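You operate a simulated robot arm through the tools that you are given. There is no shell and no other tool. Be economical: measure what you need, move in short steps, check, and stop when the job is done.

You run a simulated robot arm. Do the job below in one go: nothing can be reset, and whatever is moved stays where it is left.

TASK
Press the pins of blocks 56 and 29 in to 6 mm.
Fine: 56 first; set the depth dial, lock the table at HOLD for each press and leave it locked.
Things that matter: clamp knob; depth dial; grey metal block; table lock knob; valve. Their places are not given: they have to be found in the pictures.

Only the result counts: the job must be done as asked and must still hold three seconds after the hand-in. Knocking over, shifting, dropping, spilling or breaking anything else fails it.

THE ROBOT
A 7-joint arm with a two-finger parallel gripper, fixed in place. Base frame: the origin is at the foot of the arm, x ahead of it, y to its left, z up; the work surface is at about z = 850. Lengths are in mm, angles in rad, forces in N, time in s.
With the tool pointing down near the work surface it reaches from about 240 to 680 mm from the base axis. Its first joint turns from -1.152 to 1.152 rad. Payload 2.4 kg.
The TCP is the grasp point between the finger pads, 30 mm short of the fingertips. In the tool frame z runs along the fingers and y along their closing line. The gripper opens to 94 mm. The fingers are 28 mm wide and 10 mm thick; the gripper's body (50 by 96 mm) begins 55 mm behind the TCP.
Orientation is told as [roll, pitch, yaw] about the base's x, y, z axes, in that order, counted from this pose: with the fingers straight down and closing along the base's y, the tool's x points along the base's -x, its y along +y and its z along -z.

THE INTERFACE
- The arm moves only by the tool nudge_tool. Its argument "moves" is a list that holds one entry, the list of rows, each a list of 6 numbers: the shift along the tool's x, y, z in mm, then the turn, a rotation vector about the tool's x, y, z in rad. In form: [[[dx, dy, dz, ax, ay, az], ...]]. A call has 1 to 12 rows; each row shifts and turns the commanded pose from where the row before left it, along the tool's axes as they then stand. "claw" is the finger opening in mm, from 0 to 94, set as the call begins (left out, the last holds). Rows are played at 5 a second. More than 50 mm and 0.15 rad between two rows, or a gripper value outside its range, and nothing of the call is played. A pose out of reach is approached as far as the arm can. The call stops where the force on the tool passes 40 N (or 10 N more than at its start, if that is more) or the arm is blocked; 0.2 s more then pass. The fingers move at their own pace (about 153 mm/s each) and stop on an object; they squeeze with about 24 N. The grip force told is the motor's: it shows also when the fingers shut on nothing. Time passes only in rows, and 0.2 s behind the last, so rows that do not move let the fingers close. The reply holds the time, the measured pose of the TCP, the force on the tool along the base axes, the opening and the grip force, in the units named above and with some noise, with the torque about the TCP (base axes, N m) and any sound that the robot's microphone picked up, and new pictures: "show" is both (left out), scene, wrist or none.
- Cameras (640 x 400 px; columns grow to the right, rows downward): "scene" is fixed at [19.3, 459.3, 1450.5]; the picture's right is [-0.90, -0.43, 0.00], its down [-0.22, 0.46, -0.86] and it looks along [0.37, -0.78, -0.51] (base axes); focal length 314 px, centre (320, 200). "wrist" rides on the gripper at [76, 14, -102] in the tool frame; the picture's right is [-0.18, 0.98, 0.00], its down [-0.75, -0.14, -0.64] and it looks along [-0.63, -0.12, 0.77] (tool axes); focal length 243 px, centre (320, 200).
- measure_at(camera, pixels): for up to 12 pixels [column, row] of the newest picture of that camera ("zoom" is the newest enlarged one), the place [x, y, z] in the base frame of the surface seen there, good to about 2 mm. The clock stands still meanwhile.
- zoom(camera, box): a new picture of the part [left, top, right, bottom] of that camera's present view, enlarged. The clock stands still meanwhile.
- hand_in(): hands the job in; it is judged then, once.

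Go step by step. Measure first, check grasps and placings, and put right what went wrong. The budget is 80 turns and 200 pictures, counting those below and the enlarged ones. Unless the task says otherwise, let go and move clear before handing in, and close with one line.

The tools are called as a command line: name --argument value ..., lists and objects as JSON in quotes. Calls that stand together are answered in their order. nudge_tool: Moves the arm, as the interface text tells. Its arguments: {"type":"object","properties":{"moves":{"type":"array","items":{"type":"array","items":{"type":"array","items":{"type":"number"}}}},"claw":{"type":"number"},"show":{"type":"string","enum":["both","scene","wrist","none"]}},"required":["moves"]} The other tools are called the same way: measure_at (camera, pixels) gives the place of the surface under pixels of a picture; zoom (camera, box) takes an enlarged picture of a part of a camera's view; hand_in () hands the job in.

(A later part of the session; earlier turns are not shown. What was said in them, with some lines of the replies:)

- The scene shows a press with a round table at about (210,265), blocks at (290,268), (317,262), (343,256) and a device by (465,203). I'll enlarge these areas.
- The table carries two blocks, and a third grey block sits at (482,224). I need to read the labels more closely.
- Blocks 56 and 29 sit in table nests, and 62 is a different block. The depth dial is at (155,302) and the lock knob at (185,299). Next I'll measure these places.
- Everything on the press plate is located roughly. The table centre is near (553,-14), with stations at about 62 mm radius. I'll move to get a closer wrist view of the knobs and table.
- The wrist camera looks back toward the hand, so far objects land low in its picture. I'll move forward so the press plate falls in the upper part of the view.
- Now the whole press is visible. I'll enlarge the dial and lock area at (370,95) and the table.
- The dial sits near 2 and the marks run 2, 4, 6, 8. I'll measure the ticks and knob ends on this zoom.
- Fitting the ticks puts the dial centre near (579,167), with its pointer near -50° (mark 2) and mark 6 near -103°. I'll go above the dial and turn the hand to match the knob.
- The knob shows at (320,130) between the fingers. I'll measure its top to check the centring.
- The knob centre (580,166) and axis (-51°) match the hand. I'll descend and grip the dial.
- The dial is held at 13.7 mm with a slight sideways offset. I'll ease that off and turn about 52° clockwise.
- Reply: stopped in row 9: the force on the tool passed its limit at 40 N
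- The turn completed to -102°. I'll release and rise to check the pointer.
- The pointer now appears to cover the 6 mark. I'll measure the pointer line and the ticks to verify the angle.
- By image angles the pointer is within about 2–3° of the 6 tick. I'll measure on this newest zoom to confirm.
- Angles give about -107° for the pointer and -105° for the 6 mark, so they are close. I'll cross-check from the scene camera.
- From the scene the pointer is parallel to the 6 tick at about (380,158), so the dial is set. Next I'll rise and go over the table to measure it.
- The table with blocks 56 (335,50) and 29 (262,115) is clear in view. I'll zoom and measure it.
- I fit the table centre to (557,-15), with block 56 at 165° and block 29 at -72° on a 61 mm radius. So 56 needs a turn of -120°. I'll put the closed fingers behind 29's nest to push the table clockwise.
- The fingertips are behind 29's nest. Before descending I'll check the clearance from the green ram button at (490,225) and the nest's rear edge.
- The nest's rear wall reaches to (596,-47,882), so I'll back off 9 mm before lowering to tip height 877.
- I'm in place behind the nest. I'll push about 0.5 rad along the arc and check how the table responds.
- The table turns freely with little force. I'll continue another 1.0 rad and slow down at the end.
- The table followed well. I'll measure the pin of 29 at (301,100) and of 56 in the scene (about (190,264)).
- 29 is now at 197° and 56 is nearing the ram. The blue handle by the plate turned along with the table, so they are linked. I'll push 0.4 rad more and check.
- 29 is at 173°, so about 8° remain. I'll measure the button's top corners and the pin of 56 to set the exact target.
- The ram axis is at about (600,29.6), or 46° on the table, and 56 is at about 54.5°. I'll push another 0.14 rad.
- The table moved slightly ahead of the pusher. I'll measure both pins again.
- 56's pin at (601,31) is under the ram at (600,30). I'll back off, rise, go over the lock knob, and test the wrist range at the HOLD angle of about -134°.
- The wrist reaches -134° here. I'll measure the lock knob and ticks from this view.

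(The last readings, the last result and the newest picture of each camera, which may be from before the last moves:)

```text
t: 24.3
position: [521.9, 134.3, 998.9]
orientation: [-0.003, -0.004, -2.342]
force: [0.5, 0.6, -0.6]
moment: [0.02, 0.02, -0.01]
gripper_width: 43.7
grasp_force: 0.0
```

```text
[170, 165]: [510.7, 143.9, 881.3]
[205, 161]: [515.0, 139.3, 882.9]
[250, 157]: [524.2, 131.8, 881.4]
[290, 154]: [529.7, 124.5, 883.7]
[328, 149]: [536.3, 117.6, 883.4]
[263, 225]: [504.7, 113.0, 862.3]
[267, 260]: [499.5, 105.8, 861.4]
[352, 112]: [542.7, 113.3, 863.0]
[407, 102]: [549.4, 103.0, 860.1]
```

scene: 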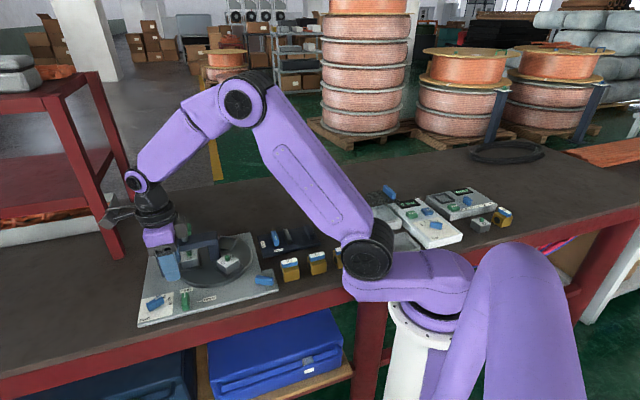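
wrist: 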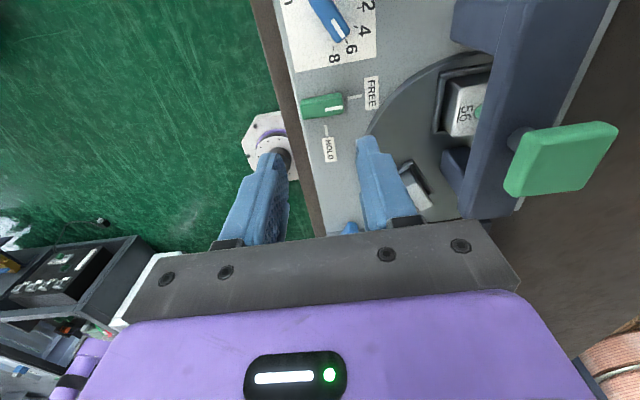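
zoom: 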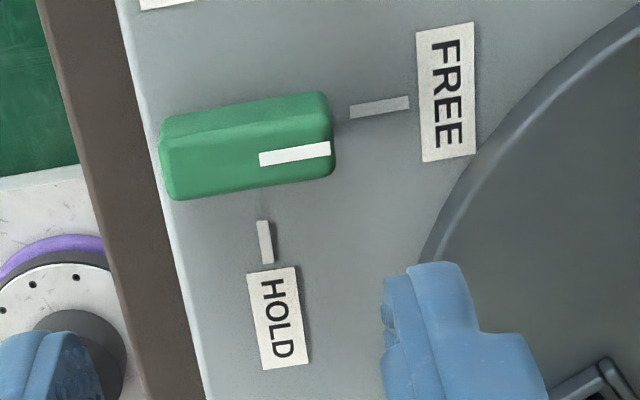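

The lock centre is (523,131), with FREE at -45° and HOLD at -135°. I'll turn back to -45° and come down on the knob.

nudge_tool --moves '[[[0, 0, 0, 0, 0, -0.142], [0, 0, 0, 0, 0, -0.142], [0, 0, 0, 0, 0, -0.142], [0, 0, 0, 0, 0, -0.142], [0, 0, 0, 0, 0, -0.142], [0, 0, 0, 0, 0, -0.142], [0, 0, 0, 0, 0, -0.142], [0, 0, 0, 0, 0, -0.142], [0, 0, 0, 0, 0, -0.142], [0, 0, 0, 0, 0, -0.142], [0, 0, 0, 0, 0, -0.142], [-3.1, -1.5, 40, 0, 0, 0]]]' --show "none"

nudge_tool --moves '[[[0, 0, 31, 0, 0, 0], [0, 0, 31, 0, 0, 0], [0, 0, 0, 0, 0, 0]]]' --show "none"

nudge_tool --moves '[[[0, 0, 0, 0, 0, 0], [0, 0, 0, 0, 0, 0]]]' --claw 8

```text
t: 26.9
position: [523.3, 130.1, 959.2]
orientation: [-0.003, 0.002, -0.775]
force: [0.2, 1.0, -0.2]
moment: [0.0, 0.0, -0.02]
gripper_width: 43.8
grasp_force: 0.1
```

```text
t: 27.7
position: [522.7, 130.5, 896.6]
orientation: [-0.004, 0.001, -0.776]
force: [-0.1, 0.0, 0.3]
moment: [-0.02, -0.01, 0.0]
gripper_width: 43.9
grasp_force: 0.1
```

```text
t: 28.3
position: [521.6, 132.3, 898.0]
orientation: [-0.003, 0.004, -0.78]
force: [-2.7, -2.4, -1.7]
moment: [0.2, -0.13, -0.31]
gripper_width: 14.6
grasp_force: 45.2
```

scene: 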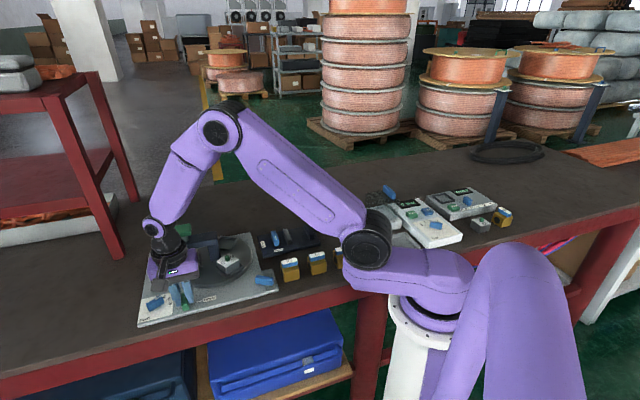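
wrist: 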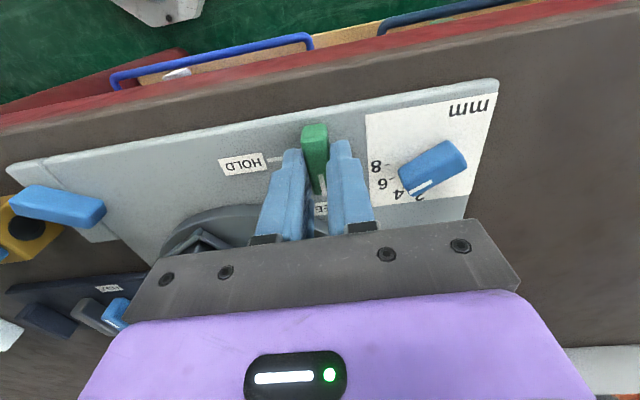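

The lock knob is gripped cleanly. I'll turn it 90° clockwise to HOLD.

nudge_tool --moves '[[[0, 0, 0, 0, 0, 0.1425], [0, 0, 0, 0, 0, 0.1425], [0, 0, 0, 0, 0, 0.1425], [0, 0, 0, 0, 0, 0.1425], [0, 0, 0, 0, 0, 0.1425], [0, 0, 0, 0, 0, 0.1425], [0, 0, 0, 0, 0, 0.1425], [0, 0, 0, 0, 0, 0.1425], [0, 0, 0, 0, 0, 0.1425], [0, 0, 0, 0, 0, 0.1425], [0, 0, 0, 0, 0, 0.1425], [0, 0, 0, 0, 0, 0]]]'

```text
t: 30.9
position: [520.3, 132.5, 896.7]
orientation: [-0.003, -0.005, -2.344]
force: [-22.0, 1.4, 3.3]
moment: [0.65, -0.54, 0.01]
gripper_width: 14.8
grasp_force: 45.2
```

scene: 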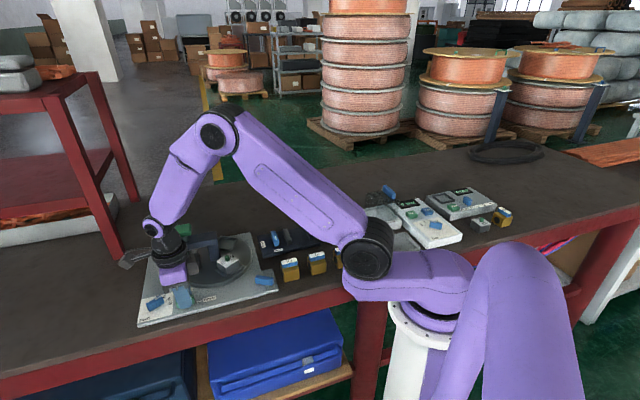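
wrist: 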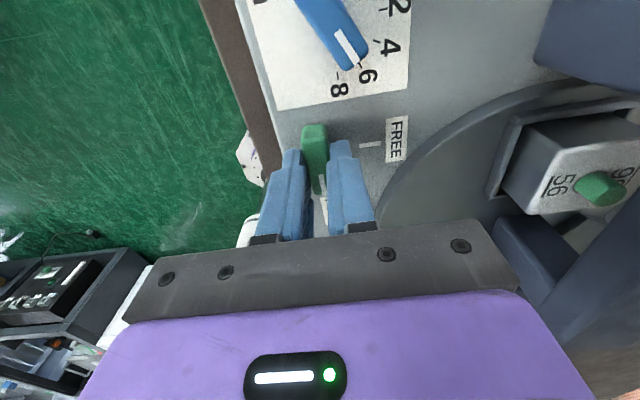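

The knob is at about -134°, so I'll release, rise and check. The true knob axis is closer to (520.5,132.5).

nudge_tool --moves '[[[0, 0, 0, 0, 0, 0], [0, 0, -30, 0, 0, 0], [0, 0, -40, 0, 0, 0], [0, 0, -40, 0, 0, 0], [0, 0, -40, 0, 0, 0]]]' --claw 44 --show "both"

zoom --camera "wrist" --box '[270, 20, 450, 170]'

zoom --camera "scene" --box '[130, 215, 290, 330]'

```text
t: 32.1
position: [523.0, 132.6, 1048.0]
orientation: [-0.001, -0.005, -2.344]
force: [-0.8, 0.6, 0.1]
moment: [-0.05, 0.01, 0.03]
gripper_width: 44.1
grasp_force: 0.0
```

scene: 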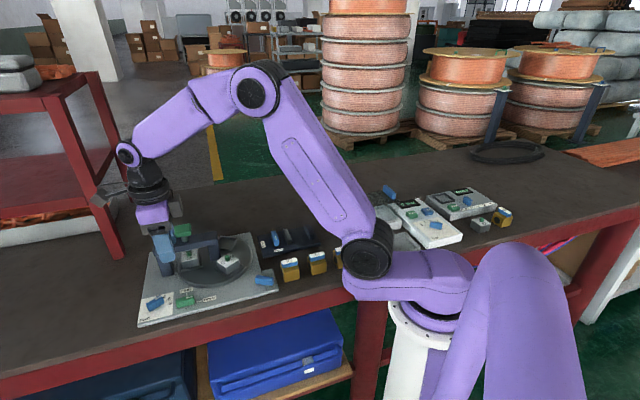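
wrist: 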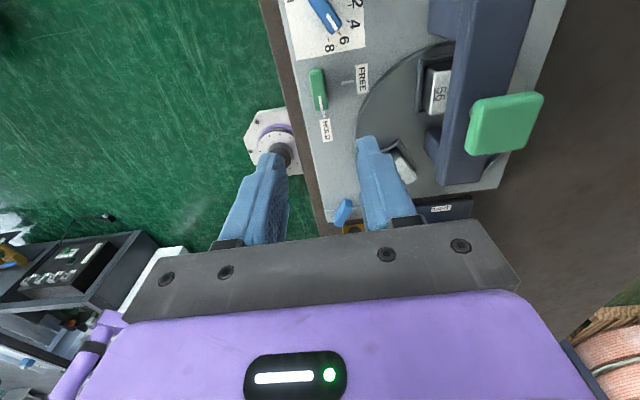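

```text
2.67 times, centred on (360, 95) of wrist
```

zoom: 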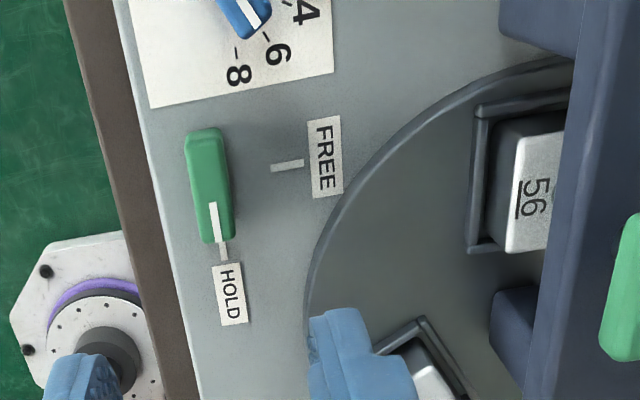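

```text
3.48 times, centred on (210, 272) of scene
```

zoom: 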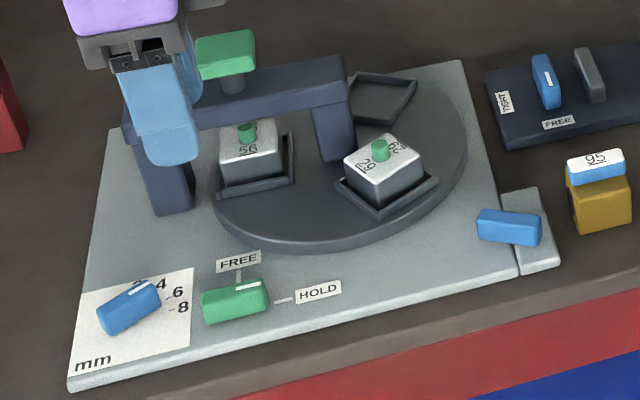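

The lock points at HOLD, the dial points at 6, and 56 is under the ram. I'll move the closed fingers over the button.

nudge_tool --moves '[[[-6.7, 42.3, 0, 0, 0, 0], [-6.7, 42.3, 0, 0, 0, 0], [-6.7, 42.3, 0, 0, 0, 0], [0, 0, 0, 0, 0, 0]]]' --claw 0

nudge_tool --moves '[[[0, 0, 14, 0, 0, 0], [0, 0, 8, 0, 0, 0]]]'

```text
t: 33.1
position: [599.7, 27.4, 1045.6]
orientation: [-0.003, -0.002, -2.345]
force: [-0.5, -0.6, -0.4]
moment: [0.0, -0.02, 0.01]
gripper_width: 0.0
grasp_force: 24.8
```

scene: 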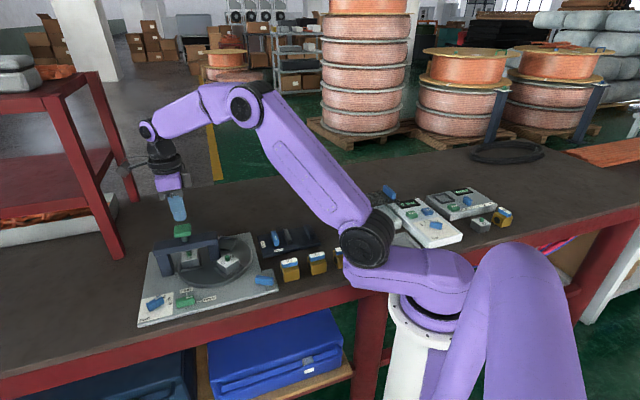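
wrist: 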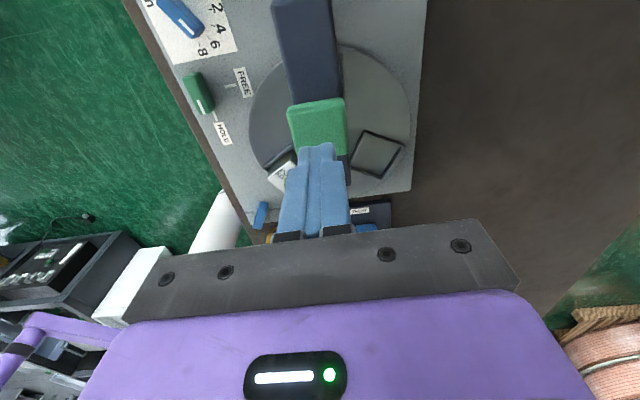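

```text
t: 33.7
position: [600.8, 27.2, 1023.7]
orientation: [-0.001, -0.003, -2.343]
force: [0.0, -0.8, -0.1]
moment: [0.02, -0.01, -0.02]
gripper_width: 0.2
grasp_force: 24.2
```

scene: 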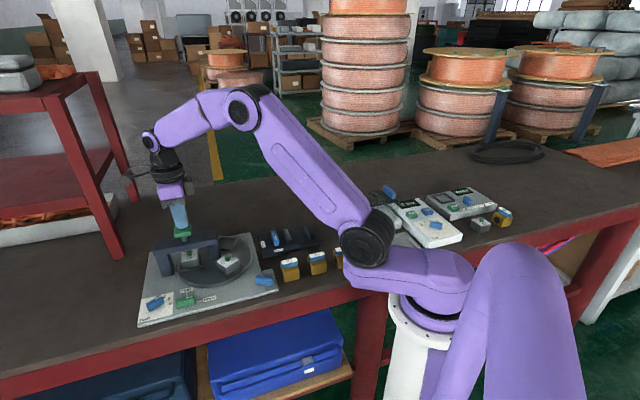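
wrist: 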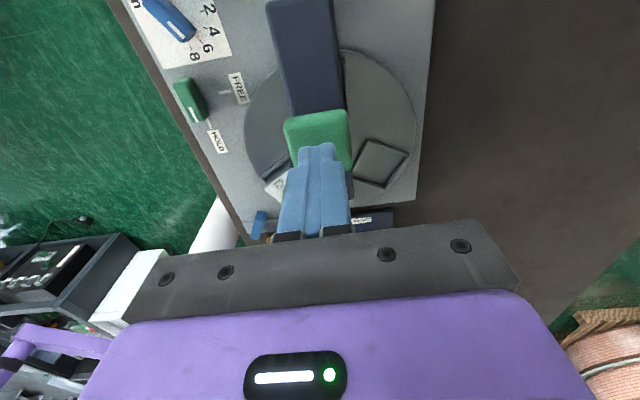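

The tips are about 4 mm above the button at (318,135). I'll press down in 3 mm steps.

nudge_tool --moves '[[[0, 0, 3, 0, 0, 0], [0, 0, 3, 0, 0, 0], [0, 0, 3, 0, 0, 0], [0, 0, 3, 0, 0, 0], [0, 0, 3, 0, 0, 0], [0, 0, 3, 0, 0, 0], [0, 0, 3, 0, 0, 0], [0, 0, 3, 0, 0, 0], [0, 0, 3, 0, 0, 0], [0, 0, 3, 0, 0, 0]]]'

```text
t: 35.5
position: [600.3, 28.4, 1003.7]
orientation: [0.001, 0.001, -2.345]
force: [-5.6, 0.1, 9.2]
moment: [0.01, 0.15, 0.02]
gripper_width: 0.1
grasp_force: 24.3
heard: click
stopped in row 9: the force on the tool passed its limit at 46 N (the readings are from after the stop); the commanded pose is now the measured one
```

scene: 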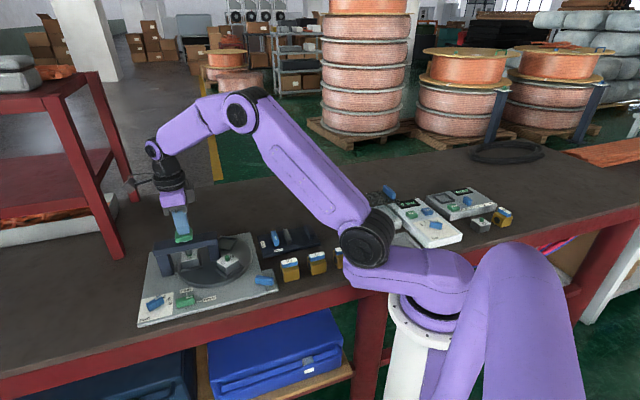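
wrist: 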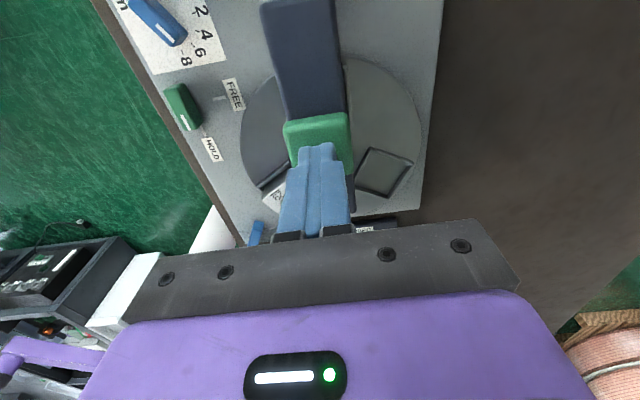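

A click was heard at about 15 mm of stroke. I'll rise and see the pin of 56.

nudge_tool --moves '[[[0, 0, -5, 0, 0, 0], [0, 0, -15, 0, 0, 0], [0, 0, -30, 0, 0, 0]]]'

zoom --camera "scene" --box '[165, 215, 265, 285]'

```text
t: 36.3
position: [600.6, 28.5, 1055.1]
orientation: [-0.001, 0.0, -2.346]
force: [1.3, 0.3, -0.4]
moment: [-0.04, -0.01, 0.0]
gripper_width: 0.0
grasp_force: 24.1
```

scene: 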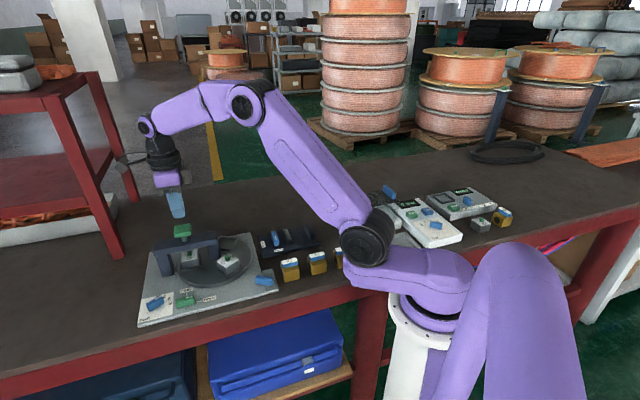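
wrist: 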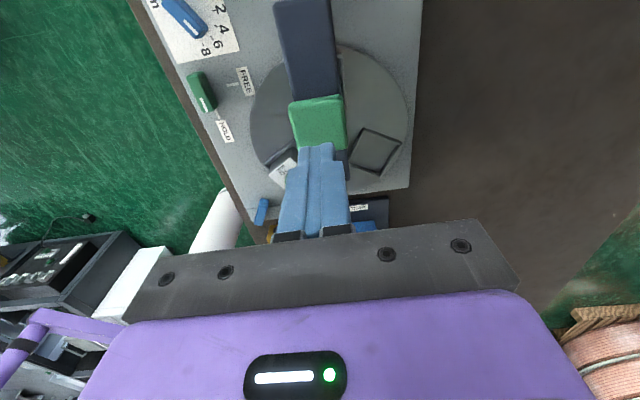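

```text
5.71 times, centred on (215, 250) of scene
```

zoom: 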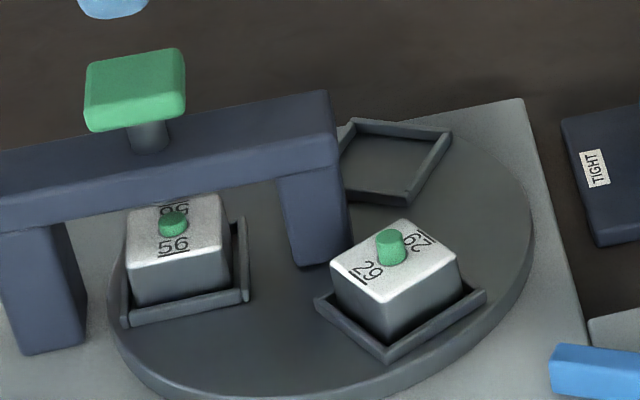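

56's pin now stands lower than 29's. I'll measure its height.

measure_at --camera "zoom" --pixels '[[170, 216], [175, 218], [205, 215], [145, 255], [200, 250], [388, 234], [391, 238], [425, 265], [385, 290], [365, 290]]'

```text
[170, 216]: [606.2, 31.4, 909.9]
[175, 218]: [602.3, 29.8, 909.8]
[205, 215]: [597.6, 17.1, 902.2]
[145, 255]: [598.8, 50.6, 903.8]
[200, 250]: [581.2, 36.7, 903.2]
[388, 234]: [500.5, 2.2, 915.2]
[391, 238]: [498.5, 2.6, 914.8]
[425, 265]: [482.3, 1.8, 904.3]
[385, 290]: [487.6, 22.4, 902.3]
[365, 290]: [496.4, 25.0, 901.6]
```

The pin went in by about 6 mm (915 to 909 against a 903 top). Now I'll unlock: go over the lock knob and grip it.

nudge_tool --moves '[[[6.2, -43.2, 0, 0, 0, 0], [6.2, -43.2, 0, 0, 0, 0], [6.2, -43.2, 0, 0, 0, 0], [0, 0, 39.25, 0, 0, 0], [0, 0, 39.25, 0, 0, 0], [0, 0, 39.25, 0, 0, 0], [0, 0, 39.25, 0, 0, 0], [0, 0, 0, 0, 0, 0]]]' --claw 44 --show "none"

nudge_tool --moves '[[[0, 0, 0, 0, 0, 0], [0, 0, 0, 0, 0, 0]]]' --claw 8 --show "wrist"

```text
t: 38.1
position: [519.0, 130.6, 898.3]
orientation: [0.002, 0.001, -2.343]
force: [-0.2, -0.7, 0.6]
moment: [-0.01, -0.01, -0.01]
gripper_width: 43.9
grasp_force: 0.1
```

```text
t: 38.7
position: [519.0, 129.2, 897.9]
orientation: [0.001, -0.001, -2.345]
force: [2.8, -1.7, -6.7]
moment: [0.31, -0.39, -0.01]
gripper_width: 15.0
grasp_force: 44.9
```

wrist: 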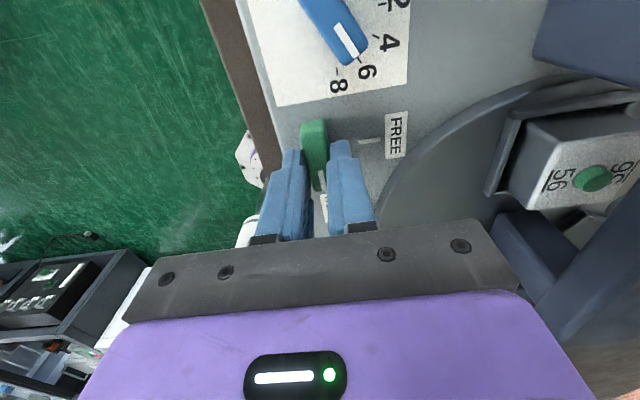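

The hand sits about 2.5 mm off along the knob's axis. I'll reopen, shift and regrip before turning.

nudge_tool --moves '[[[0, 0, 0, 0, 0, 0], [2.2, 0, 0, 0, 0, 0], [0, 0, 0, 0, 0, 0]]]' --claw 30 --show "none"

nudge_tool --moves '[[[0, 0, 0, 0, 0, 0], [0, 0, 0, 0, 0, 0]]]' --claw 8 --show "none"

nudge_tool --moves '[[[0, 0, 0, 0, 0, -0.1425], [0, 0, 0, 0, 0, -0.1425], [0, 0, 0, 0, 0, -0.1425], [0, 0, 0, 0, 0, -0.1425], [0, 0, 0, 0, 0, -0.1425], [0, 0, 0, 0, 0, -0.1425], [0, 0, 0, 0, 0, -0.1425], [0, 0, 0, 0, 0, -0.1425], [0, 0, 0, 0, 0, -0.1425], [0, 0, 0, 0, 0, -0.1425], [0, 0, 0, 0, 0, -0.1425], [0, 0, 0, 0, 0, 0]]]' --show "wrist"

```text
t: 39.5
position: [520.7, 133.3, 897.8]
orientation: [0.001, -0.002, -2.345]
force: [-0.2, -0.1, 0.3]
moment: [0.01, 0.01, 0.0]
gripper_width: 30.1
grasp_force: 0.1
```

```text
t: 40.1
position: [520.5, 132.8, 898.6]
orientation: [0.001, -0.001, -2.344]
force: [3.6, -2.4, -0.5]
moment: [-0.08, 0.06, 0.0]
gripper_width: 14.8
grasp_force: 44.9
```

```text
t: 42.7
position: [520.6, 133.0, 898.1]
orientation: [-0.001, 0.002, -0.776]
force: [-17.5, -9.5, 32.2]
moment: [-0.34, 0.11, -0.39]
gripper_width: 14.9
grasp_force: 44.8
```

wrist: 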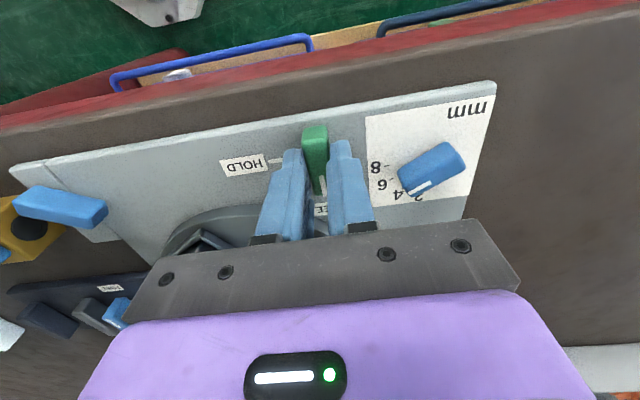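

The knob is back at FREE. I'll release, rise, and carry the closed fingers over to behind the empty nest (where 29 began).

nudge_tool --moves '[[[0, 0, 0, 0, 0, 0], [0, 0, -30, 0, 0, 0], [0, 0, -44, 0, 0, 0], [0, 0, -44, 0, 0, 0], [0, 0, -44, 0, 0, 0], [-41.6, -13.6, 0, 0, 0, 0], [-41.6, -13.6, 0, 0, 0, 0], [-41.6, -13.6, 0, 0, 0, 0], [-41.6, -13.6, 0, 0, 0, 0], [-41.6, -13.6, 0, 0, 0, 0]]]' --claw 44 --show "scene"

nudge_tool --moves '[[[0, 0, 0, 0, 0, -0.1314], [0, 0, 0, 0, 0, -0.1314], [0, 0, 0, 0, 0, -0.1314], [0, 0, 0, 0, 0, -0.1314], [0, 0, 0, 0, 0, -0.1314], [0, 0, 0, 0, 0, -0.1314], [0, 0, 0, 0, 0, -0.1314], [0, 0, 0, 0, 0, -0.1314]]]' --claw 0 --show "wrist"

zoom --camera "scene" --box '[130, 215, 290, 330]'

```text
t: 44.9
position: [623.2, -62.4, 1061.8]
orientation: [-0.001, 0.0, -0.776]
force: [-0.8, 0.2, -0.6]
moment: [-0.01, -0.03, 0.0]
gripper_width: 44.1
grasp_force: 0.0
```

scene: 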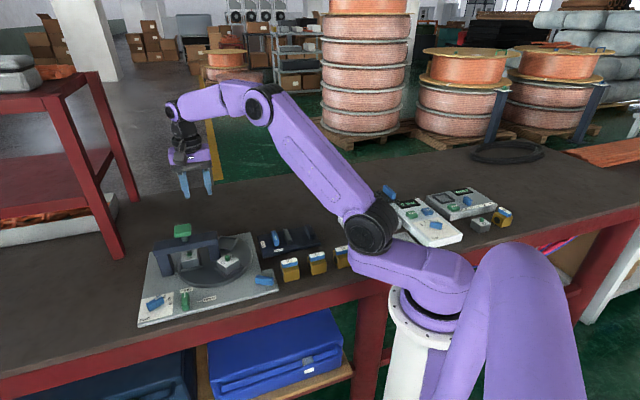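

```text
t: 46.7
position: [622.2, -61.4, 1059.4]
orientation: [0.0, 0.0, 0.277]
force: [-0.1, -0.5, 0.1]
moment: [-0.01, 0.01, 0.02]
gripper_width: 0.1
grasp_force: 24.1
```

wrist: 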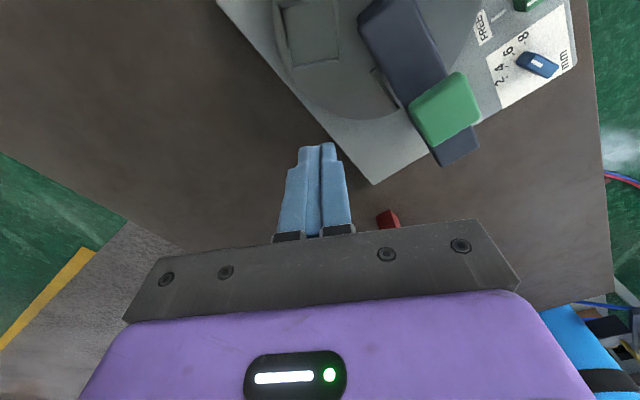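

```text
3.48 times, centred on (210, 272) of scene
```

zoom: 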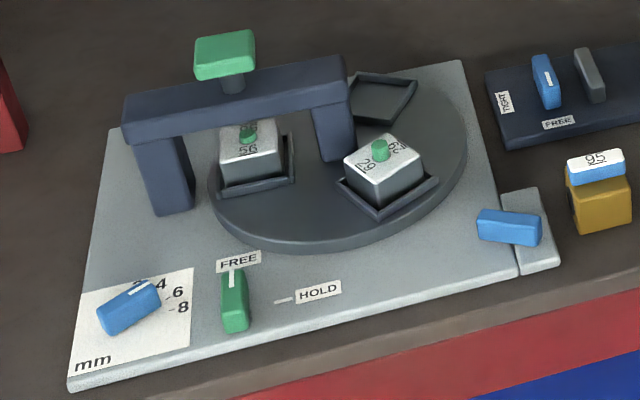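

The lock is FREE and the set-up is the same as before. I'll descend behind the empty nest and start pushing.

nudge_tool --moves '[[[0, 0, 40, 0, 0, 0], [0, 0, 40, 0, 0, 0], [0, 0, 40, 0, 0, 0], [0, 0, 32.5, 0, 0, 0], [0, 0, 0, 0, 0, 0]]]' --show "wrist"

```text
t: 47.9
position: [623.1, -60.6, 906.8]
orientation: [0.0, 0.001, 0.272]
force: [0.3, -0.5, 0.7]
moment: [0.03, 0.01, 0.0]
gripper_width: 0.1
grasp_force: 24.0
```

wrist: 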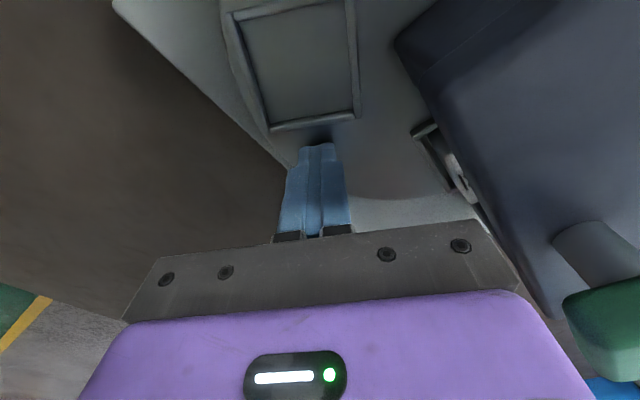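

The tips are right behind the nest wall at (318,145). I'll push along the same arc.

nudge_tool --moves '[[[4, 0, 0, 0, 0, 0], [4, 0, 0, 0, 0, 0], [6.4, -3.88, 0, 0, 0, 0.1], [6.4, -3.88, 0, 0, 0, 0.1], [6.4, -3.88, 0, 0, 0, 0.1], [6.4, -3.88, 0, 0, 0, 0.1], [6.4, -3.88, 0, 0, 0, 0.1], [6.4, -3.88, 0, 0, 0, 0.1]]]' --show "wrist"

nudge_tool --moves '[[[6.4, -3.88, 0, 0, 0, 0.1], [6.4, -3.88, 0, 0, 0, 0.1], [6.4, -3.88, 0, 0, 0, 0.1], [6.4, -3.88, 0, 0, 0, 0.1], [6.4, -3.88, 0, 0, 0, 0.1], [6.4, -3.88, 0, 0, 0, 0.1], [6.4, -3.88, 0, 0, 0, 0.1], [6.4, -3.88, 0, 0, 0, 0.1], [6.4, -3.88, 0, 0, 0, 0.1], [6.4, -3.88, 0, 0, 0, 0.1], [3.2, -1.94, 0, 0, 0, 0.05], [3.2, -1.94, 0, 0, 0, 0.05]]]'

zoom --camera "scene" --box '[140, 215, 280, 300]'

```text
t: 49.7
position: [577.9, -86.9, 907.8]
orientation: [0.0, 0.0, -0.328]
force: [0.5, -0.1, 0.3]
moment: [0.0, -0.03, -0.01]
gripper_width: 0.4
grasp_force: 24.3
```

wrist: 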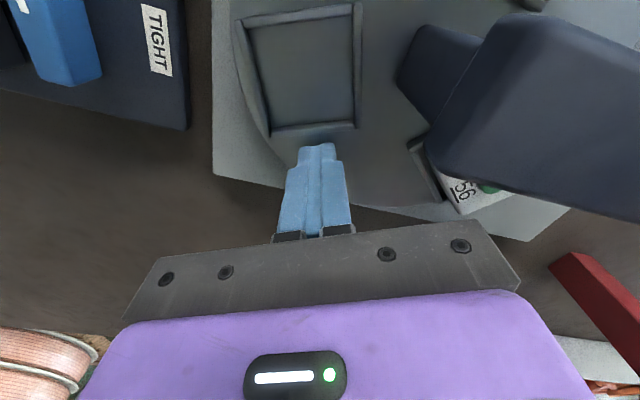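

```text
t: 52.3
position: [503.7, -64.9, 907.6]
orientation: [0.0, 0.001, -1.428]
force: [-0.2, 1.1, -0.2]
moment: [-0.02, -0.02, 0.02]
gripper_width: 0.0
grasp_force: 23.7
```

scene: 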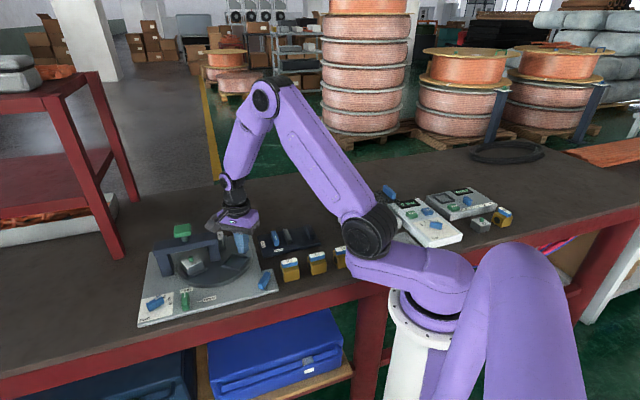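
wrist: 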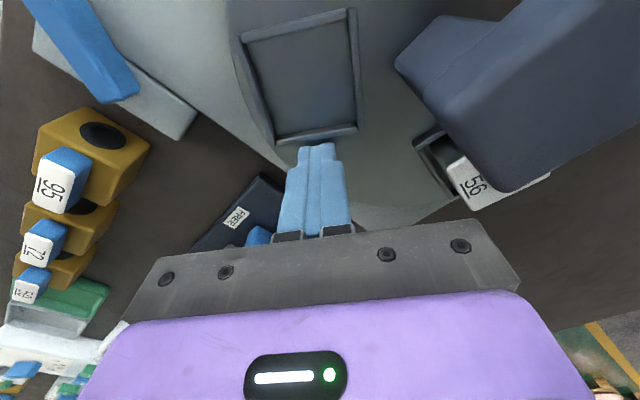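

```text
4.57 times, centred on (210, 258) of scene
```

zoom: 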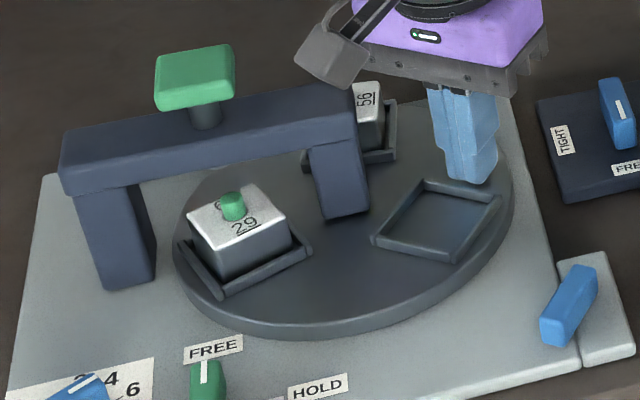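

29 is approaching the ram. I'll push 0.22 rad more in small steps and measure its pin.

nudge_tool --moves '[[[3.2, -1.94, 0, 0, 0, 0.05], [3.2, -1.94, 0, 0, 0, 0.05], [3.2, -1.94, 0, 0, 0, 0.05], [2.22, -1.4, 0, 0, 0, 0.035], [2.22, -1.4, 0, 0, 0, 0.035], [0, 0, 0, 0, 0, 0]]]' --show "both"

zoom --camera "scene" --box '[140, 215, 280, 300]'

```text
t: 53.7
position: [492.7, -51.5, 906.8]
orientation: [-0.001, 0.0, -1.647]
force: [0.3, -0.7, 0.3]
moment: [0.02, 0.01, -0.01]
gripper_width: 0.0
grasp_force: 24.5
```

scene: 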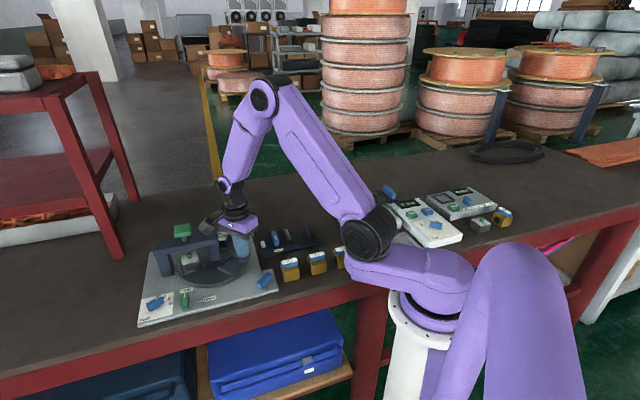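
wrist: 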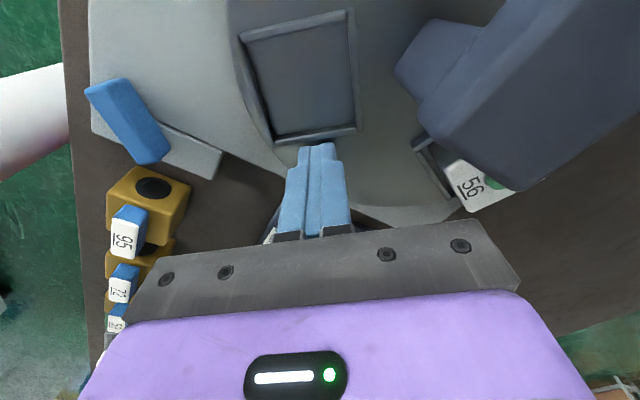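

```text
4.57 times, centred on (210, 258) of scene
```

zoom: 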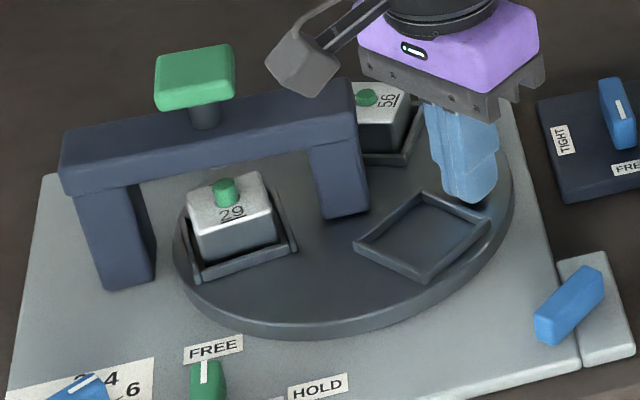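

This looks like the earlier state just before alignment, with the pin at (225,188). I'll push the same last bit, 0.12 rad.

nudge_tool --moves '[[[1.9, -1.2, 0, 0, 0, 0.03], [1.9, -1.2, 0, 0, 0, 0.03], [1.9, -1.2, 0, 0, 0, 0.03], [1.9, -1.2, 0, 0, 0, 0.03], [0, 0, 0, 0, 0, 0]]]' --show "wrist"

zoom --camera "scene" --box '[140, 215, 280, 300]'

measure_at --camera "zoom" --pixels '[[223, 172], [226, 182], [222, 176], [225, 178]]'

```text
t: 54.9
position: [489.1, -42.7, 906.2]
orientation: [0.0, -0.001, -1.767]
force: [-0.5, -0.1, 0.3]
moment: [-0.02, 0.01, 0.0]
gripper_width: 0.1
grasp_force: 24.2
```

wrist: 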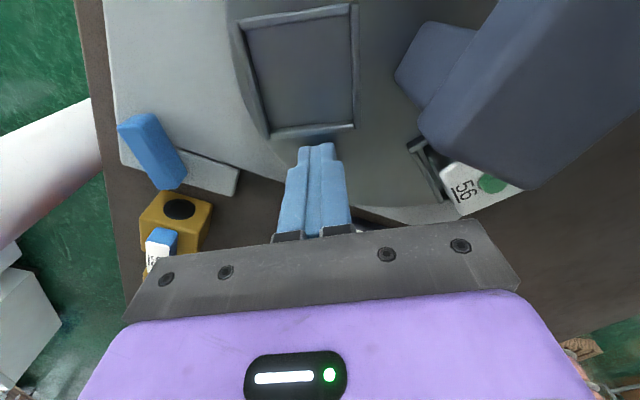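

```text
4.57 times, centred on (210, 258) of scene
```

zoom: 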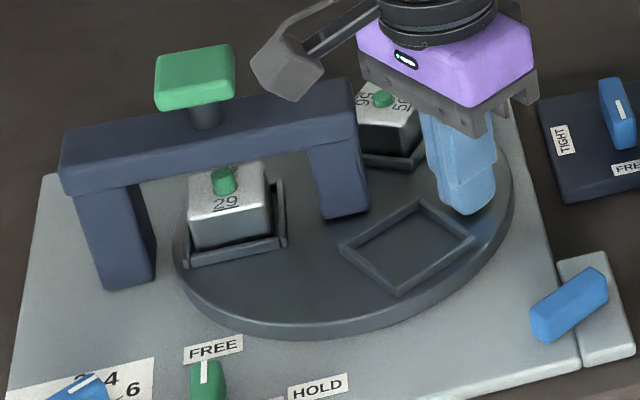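

```text
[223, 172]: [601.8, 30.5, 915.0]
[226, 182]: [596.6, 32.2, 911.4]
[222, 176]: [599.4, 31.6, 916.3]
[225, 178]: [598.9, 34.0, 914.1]
```

29's pin at (600,32) is about 1.5–2° short of the ram (600,29.6). I'll nudge it slightly further.

nudge_tool --moves '[[[1.6, -1.0, 0, 0, 0, 0.025], [1.6, -1.0, 0, 0, 0, 0.025], [0, 0, 0, 0, 0, 0]]]' --show "none"

zoom --camera "scene" --box '[140, 215, 280, 300]'

measure_at --camera "zoom" --pixels '[[223, 172], [226, 182], [222, 176], [225, 178]]'

```text
t: 55.7
position: [486.4, -40.2, 907.0]
orientation: [-0.001, -0.001, -1.817]
force: [0.0, 0.2, 0.0]
moment: [-0.01, 0.0, -0.04]
gripper_width: 0.1
grasp_force: 24.2
```

```text
4.57 times, centred on (210, 258) of scene
```

zoom: 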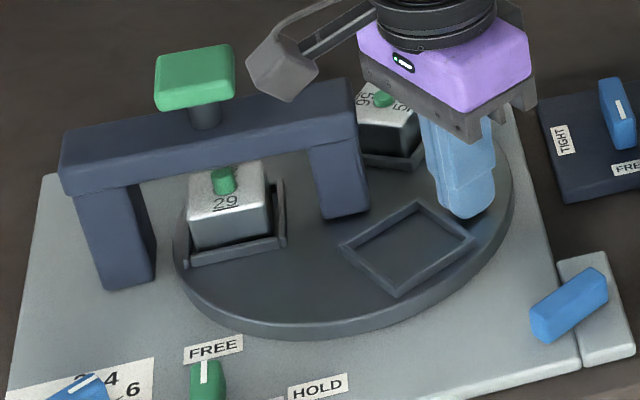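

```text
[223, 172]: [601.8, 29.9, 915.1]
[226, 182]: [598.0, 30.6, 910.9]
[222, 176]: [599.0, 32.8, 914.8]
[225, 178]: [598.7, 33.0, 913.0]
```

The nudge met no contact, so the table is seated ahead of the fingers in its detent. I'll back off, rise, head for the lock knob, and compare the alignment on the way.

nudge_tool --moves '[[[-6, 0, 0, 0, 0, 0], [0, 0, -46, 0, 0, 0], [0, 0, -46, 0, 0, 0], [45.5, -2.3, 0, 0, 0, 0], [45.5, -2.3, 0, 0, 0, 0], [45.5, -2.3, 0, 0, 0, 0], [45.5, -2.3, 0, 0, 0, 0]]]' --claw 44 --show "wrist"

zoom --camera "scene" --box '[130, 215, 290, 330]'

zoom --camera "wrist" --box '[300, 20, 500, 200]'

```text
t: 57.3
position: [523.1, 133.2, 997.1]
orientation: [0.001, 0.0, -1.818]
force: [-0.1, -0.2, -0.4]
moment: [0.0, -0.01, -0.02]
gripper_width: 43.9
grasp_force: 0.0
```

wrist: 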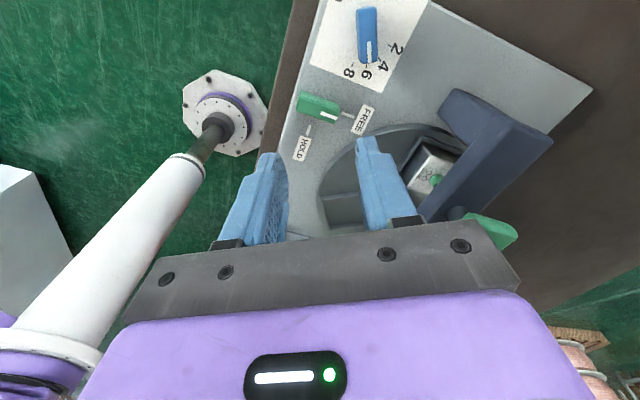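

```text
3.48 times, centred on (210, 272) of scene
```

zoom: 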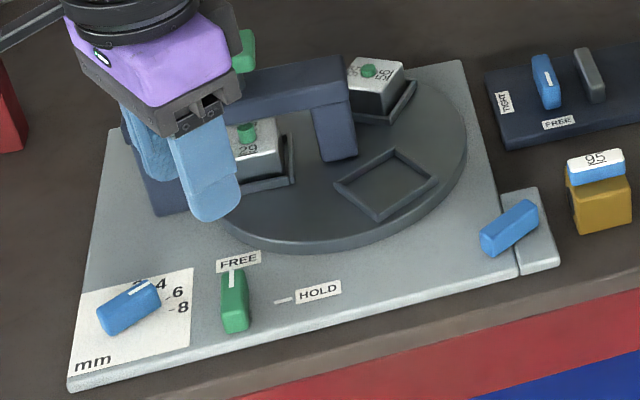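

```text
2.22 times, centred on (400, 110) of wrist
```

zoom: 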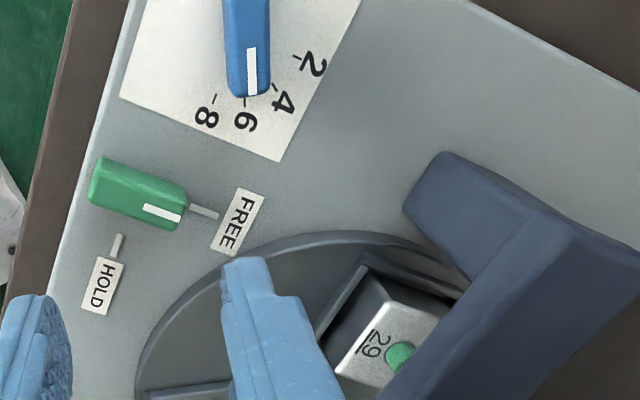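

The alignment matches the first press: nest corner at (378,221) against (380,218) before. The dial still reads 6. I'll turn the hand and grip the lock knob.

nudge_tool --moves '[[[0, 0, 0, 0, 0, -0.13], [0, 0, 0, 0, 0, -0.13], [0, 0, 0, 0, 0, -0.13], [0, 0, 0, 0, 0, -0.13], [0, 0, 0, 0, 0, -0.13], [0, 0, 0, 0, 0, -0.13], [0, 0, 0, 0, 0, -0.13], [0, 0, 0, 0, 0, -0.13], [1.5, -1.5, 33, 0, 0, 0], [0, 0, 33, 0, 0, 0], [0, 0, 33, 0, 0, 0], [0, 0, 0, 0, 0, 0]]]' --show "none"

nudge_tool --moves '[[[0, 0, 0, 0, 0, 0], [0, 0, 0, 0, 0, 0]]]' --claw 8 --show "wrist"

```text
t: 59.9
position: [520.0, 131.1, 899.9]
orientation: [0.0, 0.0, -0.774]
force: [0.2, 0.4, -0.4]
moment: [0.02, 0.01, -0.01]
gripper_width: 43.9
grasp_force: 0.1
```

```text
t: 60.5
position: [521.1, 132.2, 900.5]
orientation: [0.001, -0.001, -0.777]
force: [7.8, 5.5, -8.7]
moment: [-0.08, -0.42, -0.51]
gripper_width: 15.0
grasp_force: 45.4
```

wrist: 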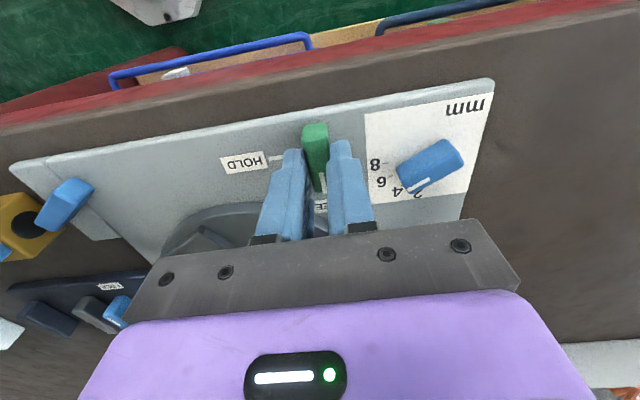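

It's gripped with a small sideways offset. I'll correct by 1.2 mm and turn 90° to HOLD.

nudge_tool --moves '[[[0, 1.2, 0, 0, 0, 0.1425], [0, 0, 0, 0, 0, 0.1425], [0, 0, 0, 0, 0, 0.1425], [0, 0, 0, 0, 0, 0.1425], [0, 0, 0, 0, 0, 0.1425], [0, 0, 0, 0, 0, 0.1425], [0, 0, 0, 0, 0, 0.1425], [0, 0, 0, 0, 0, 0.1425], [0, 0, 0, 0, 0, 0.1425], [0, 0, 0, 0, 0, 0.1425], [0, 0, 0, 0, 0, 0.1425], [0, 0, 0, 0, 0, 0]]]' --show "none"

nudge_tool --moves '[[[0, 0, 0, 0, 0, 0], [0, 0, -30, 0, 0, 0], [0, 0, -40, 0, 0, 0], [0, 0, -40, 0, 0, 0], [0, 0, -40, 0, 0, 0]]]' --claw 44 --show "wrist"

zoom --camera "wrist" --box '[270, 20, 450, 170]'

zoom --camera "scene" --box '[130, 215, 290, 330]'

```text
t: 63.1
position: [519.8, 132.0, 899.5]
orientation: [0.0, -0.001, -2.345]
force: [4.2, -19.3, 5.4]
moment: [0.43, -0.94, 0.0]
gripper_width: 14.5
grasp_force: 44.8
```

```text
t: 64.3
position: [519.1, 135.3, 1051.3]
orientation: [-0.001, -0.001, -2.343]
force: [-0.1, -0.1, 0.1]
moment: [0.0, -0.06, -0.04]
gripper_width: 44.1
grasp_force: 0.1
```

wrist: 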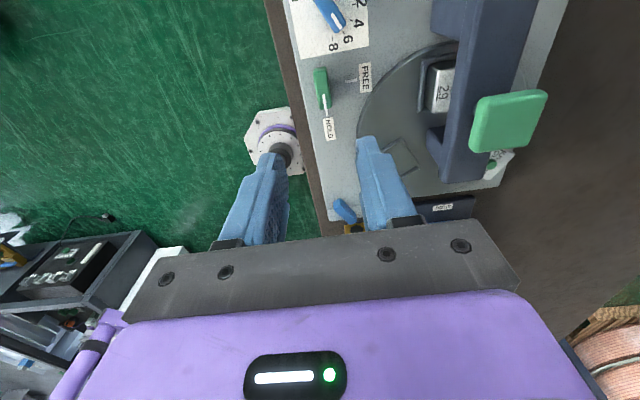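

```text
2.67 times, centred on (360, 95) of wrist
```

zoom: 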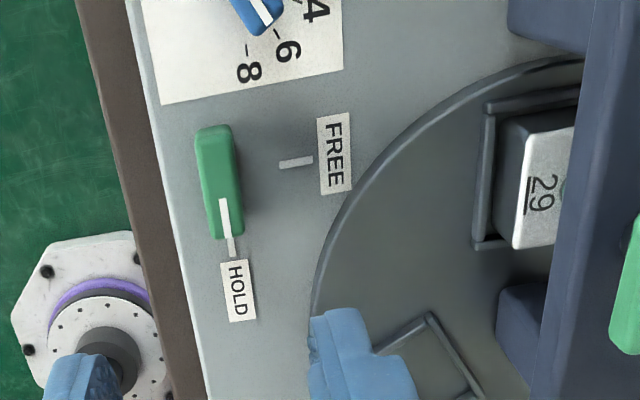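

```text
3.48 times, centred on (210, 272) of scene
```

zoom: 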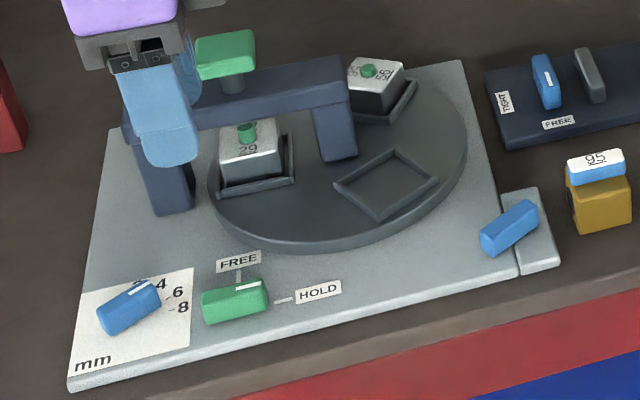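

The lock is at HOLD again and 29 is under the ram. I'll move over the button with closed fingers, lower to just above it, and press.

nudge_tool --moves '[[[-6.6, 44.1, 0, 0, 0, 0], [-6.6, 44.1, 0, 0, 0, 0], [-6.6, 44.1, 0, 0, 0, 0], [0, 0, 14, 0, 0, 0], [0, 0, 13, 0, 0, 0], [0, 0, 0, 0, 0, 0]]]' --claw 0 --show "wrist"

nudge_tool --moves '[[[0, 0, 3, 0, 0, 0], [0, 0, 3, 0, 0, 0], [0, 0, 3, 0, 0, 0], [0, 0, 3, 0, 0, 0], [0, 0, 3, 0, 0, 0], [0, 0, 3, 0, 0, 0], [0, 0, 3, 0, 0, 0], [0, 0, 3, 0, 0, 0], [0, 0, 3, 0, 0, 0], [0, 0, 3, 0, 0, 0]]]' --show "none"

```text
t: 65.7
position: [600.4, 27.1, 1021.4]
orientation: [0.0, 0.0, -2.343]
force: [0.4, 0.2, 0.4]
moment: [-0.02, 0.01, 0.01]
gripper_width: 0.2
grasp_force: 23.8
```

wrist: 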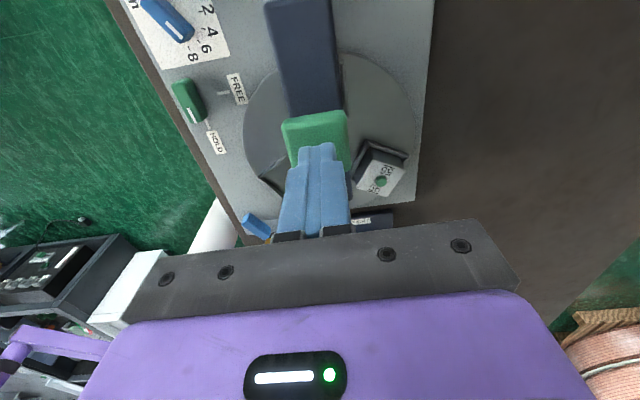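

```text
t: 67.5
position: [602.3, 26.6, 1005.8]
orientation: [0.002, 0.0, -2.345]
force: [-4.7, 0.3, 10.0]
moment: [-0.06, 0.26, -0.05]
gripper_width: 0.2
grasp_force: 23.9
heard: click
stopped in row 8: the force on the tool passed its limit at 45 N (the readings are from after the stop); the commanded pose is now the measured one
```

A click was heard again at the stop. I'll rise clear and check the result.

nudge_tool --moves '[[[0, 0, -5, 0, 0, 0], [0, 0, -15, 0, 0, 0], [0, 0, -40, 0, 0, 0], [0, 0, -40, 0, 0, 0], [0, 0, -40, 0, 0, 0]]]' --show "scene"

zoom --camera "scene" --box '[165, 215, 265, 285]'

measure_at --camera "zoom" --pixels '[[170, 216], [175, 218], [205, 215], [145, 255], [200, 250]]'

zoom --camera "scene" --box '[130, 215, 290, 330]'

```text
t: 68.7
position: [601.5, 26.1, 1142.8]
orientation: [0.002, 0.002, -2.343]
force: [0.6, -1.8, 0.8]
moment: [-0.03, 0.02, 0.01]
gripper_width: 0.0
grasp_force: 24.0
```

scene: 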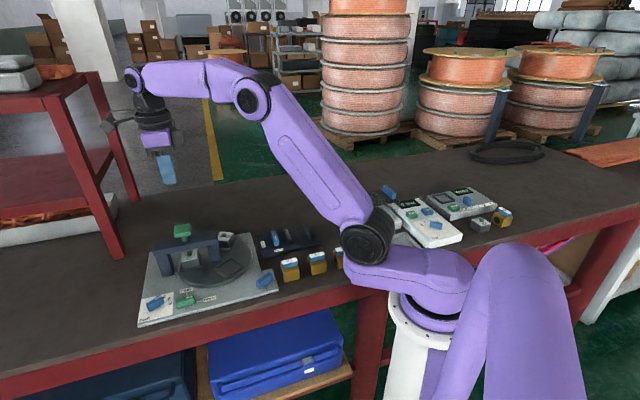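

```text
5.71 times, centred on (215, 250) of scene
```

zoom: 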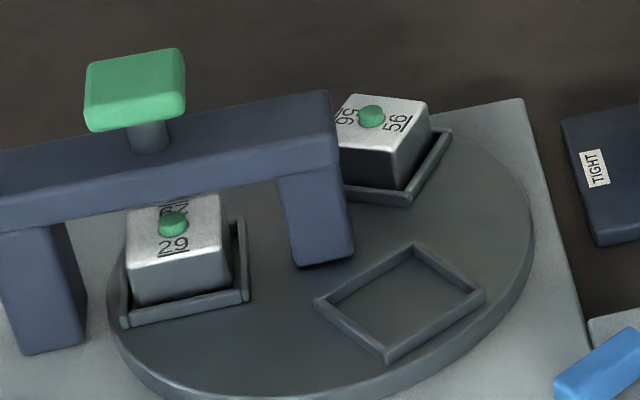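

```text
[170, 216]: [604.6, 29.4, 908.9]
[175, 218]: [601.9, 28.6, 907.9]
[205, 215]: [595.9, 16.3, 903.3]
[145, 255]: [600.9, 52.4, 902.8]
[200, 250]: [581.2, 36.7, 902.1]
```

```text
3.48 times, centred on (210, 272) of scene
```

zoom: 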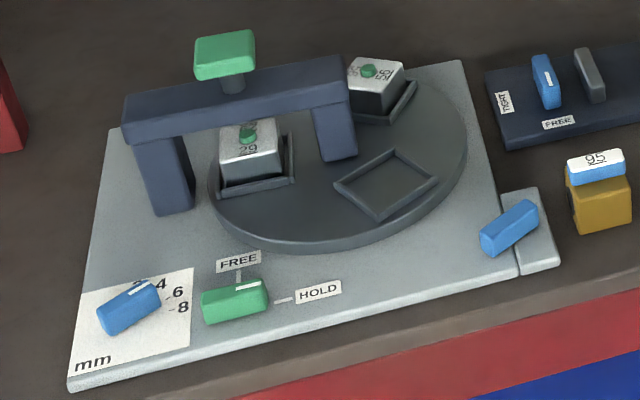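

Both pins now stand equally low, the dial is at 6, the lock is at HOLD, and the arm is clear. I'm handing in.

hand_in

```text
The job is handed in.
```

I pressed the pin of block 56 first, then block 29, both with the dial at 6 mm and the table locked at HOLD for each press. The table is still locked and the arm is clear; measured from the pictures, both pins went in about 6 mm, give or take the roughly 2 mm camera accuracy.
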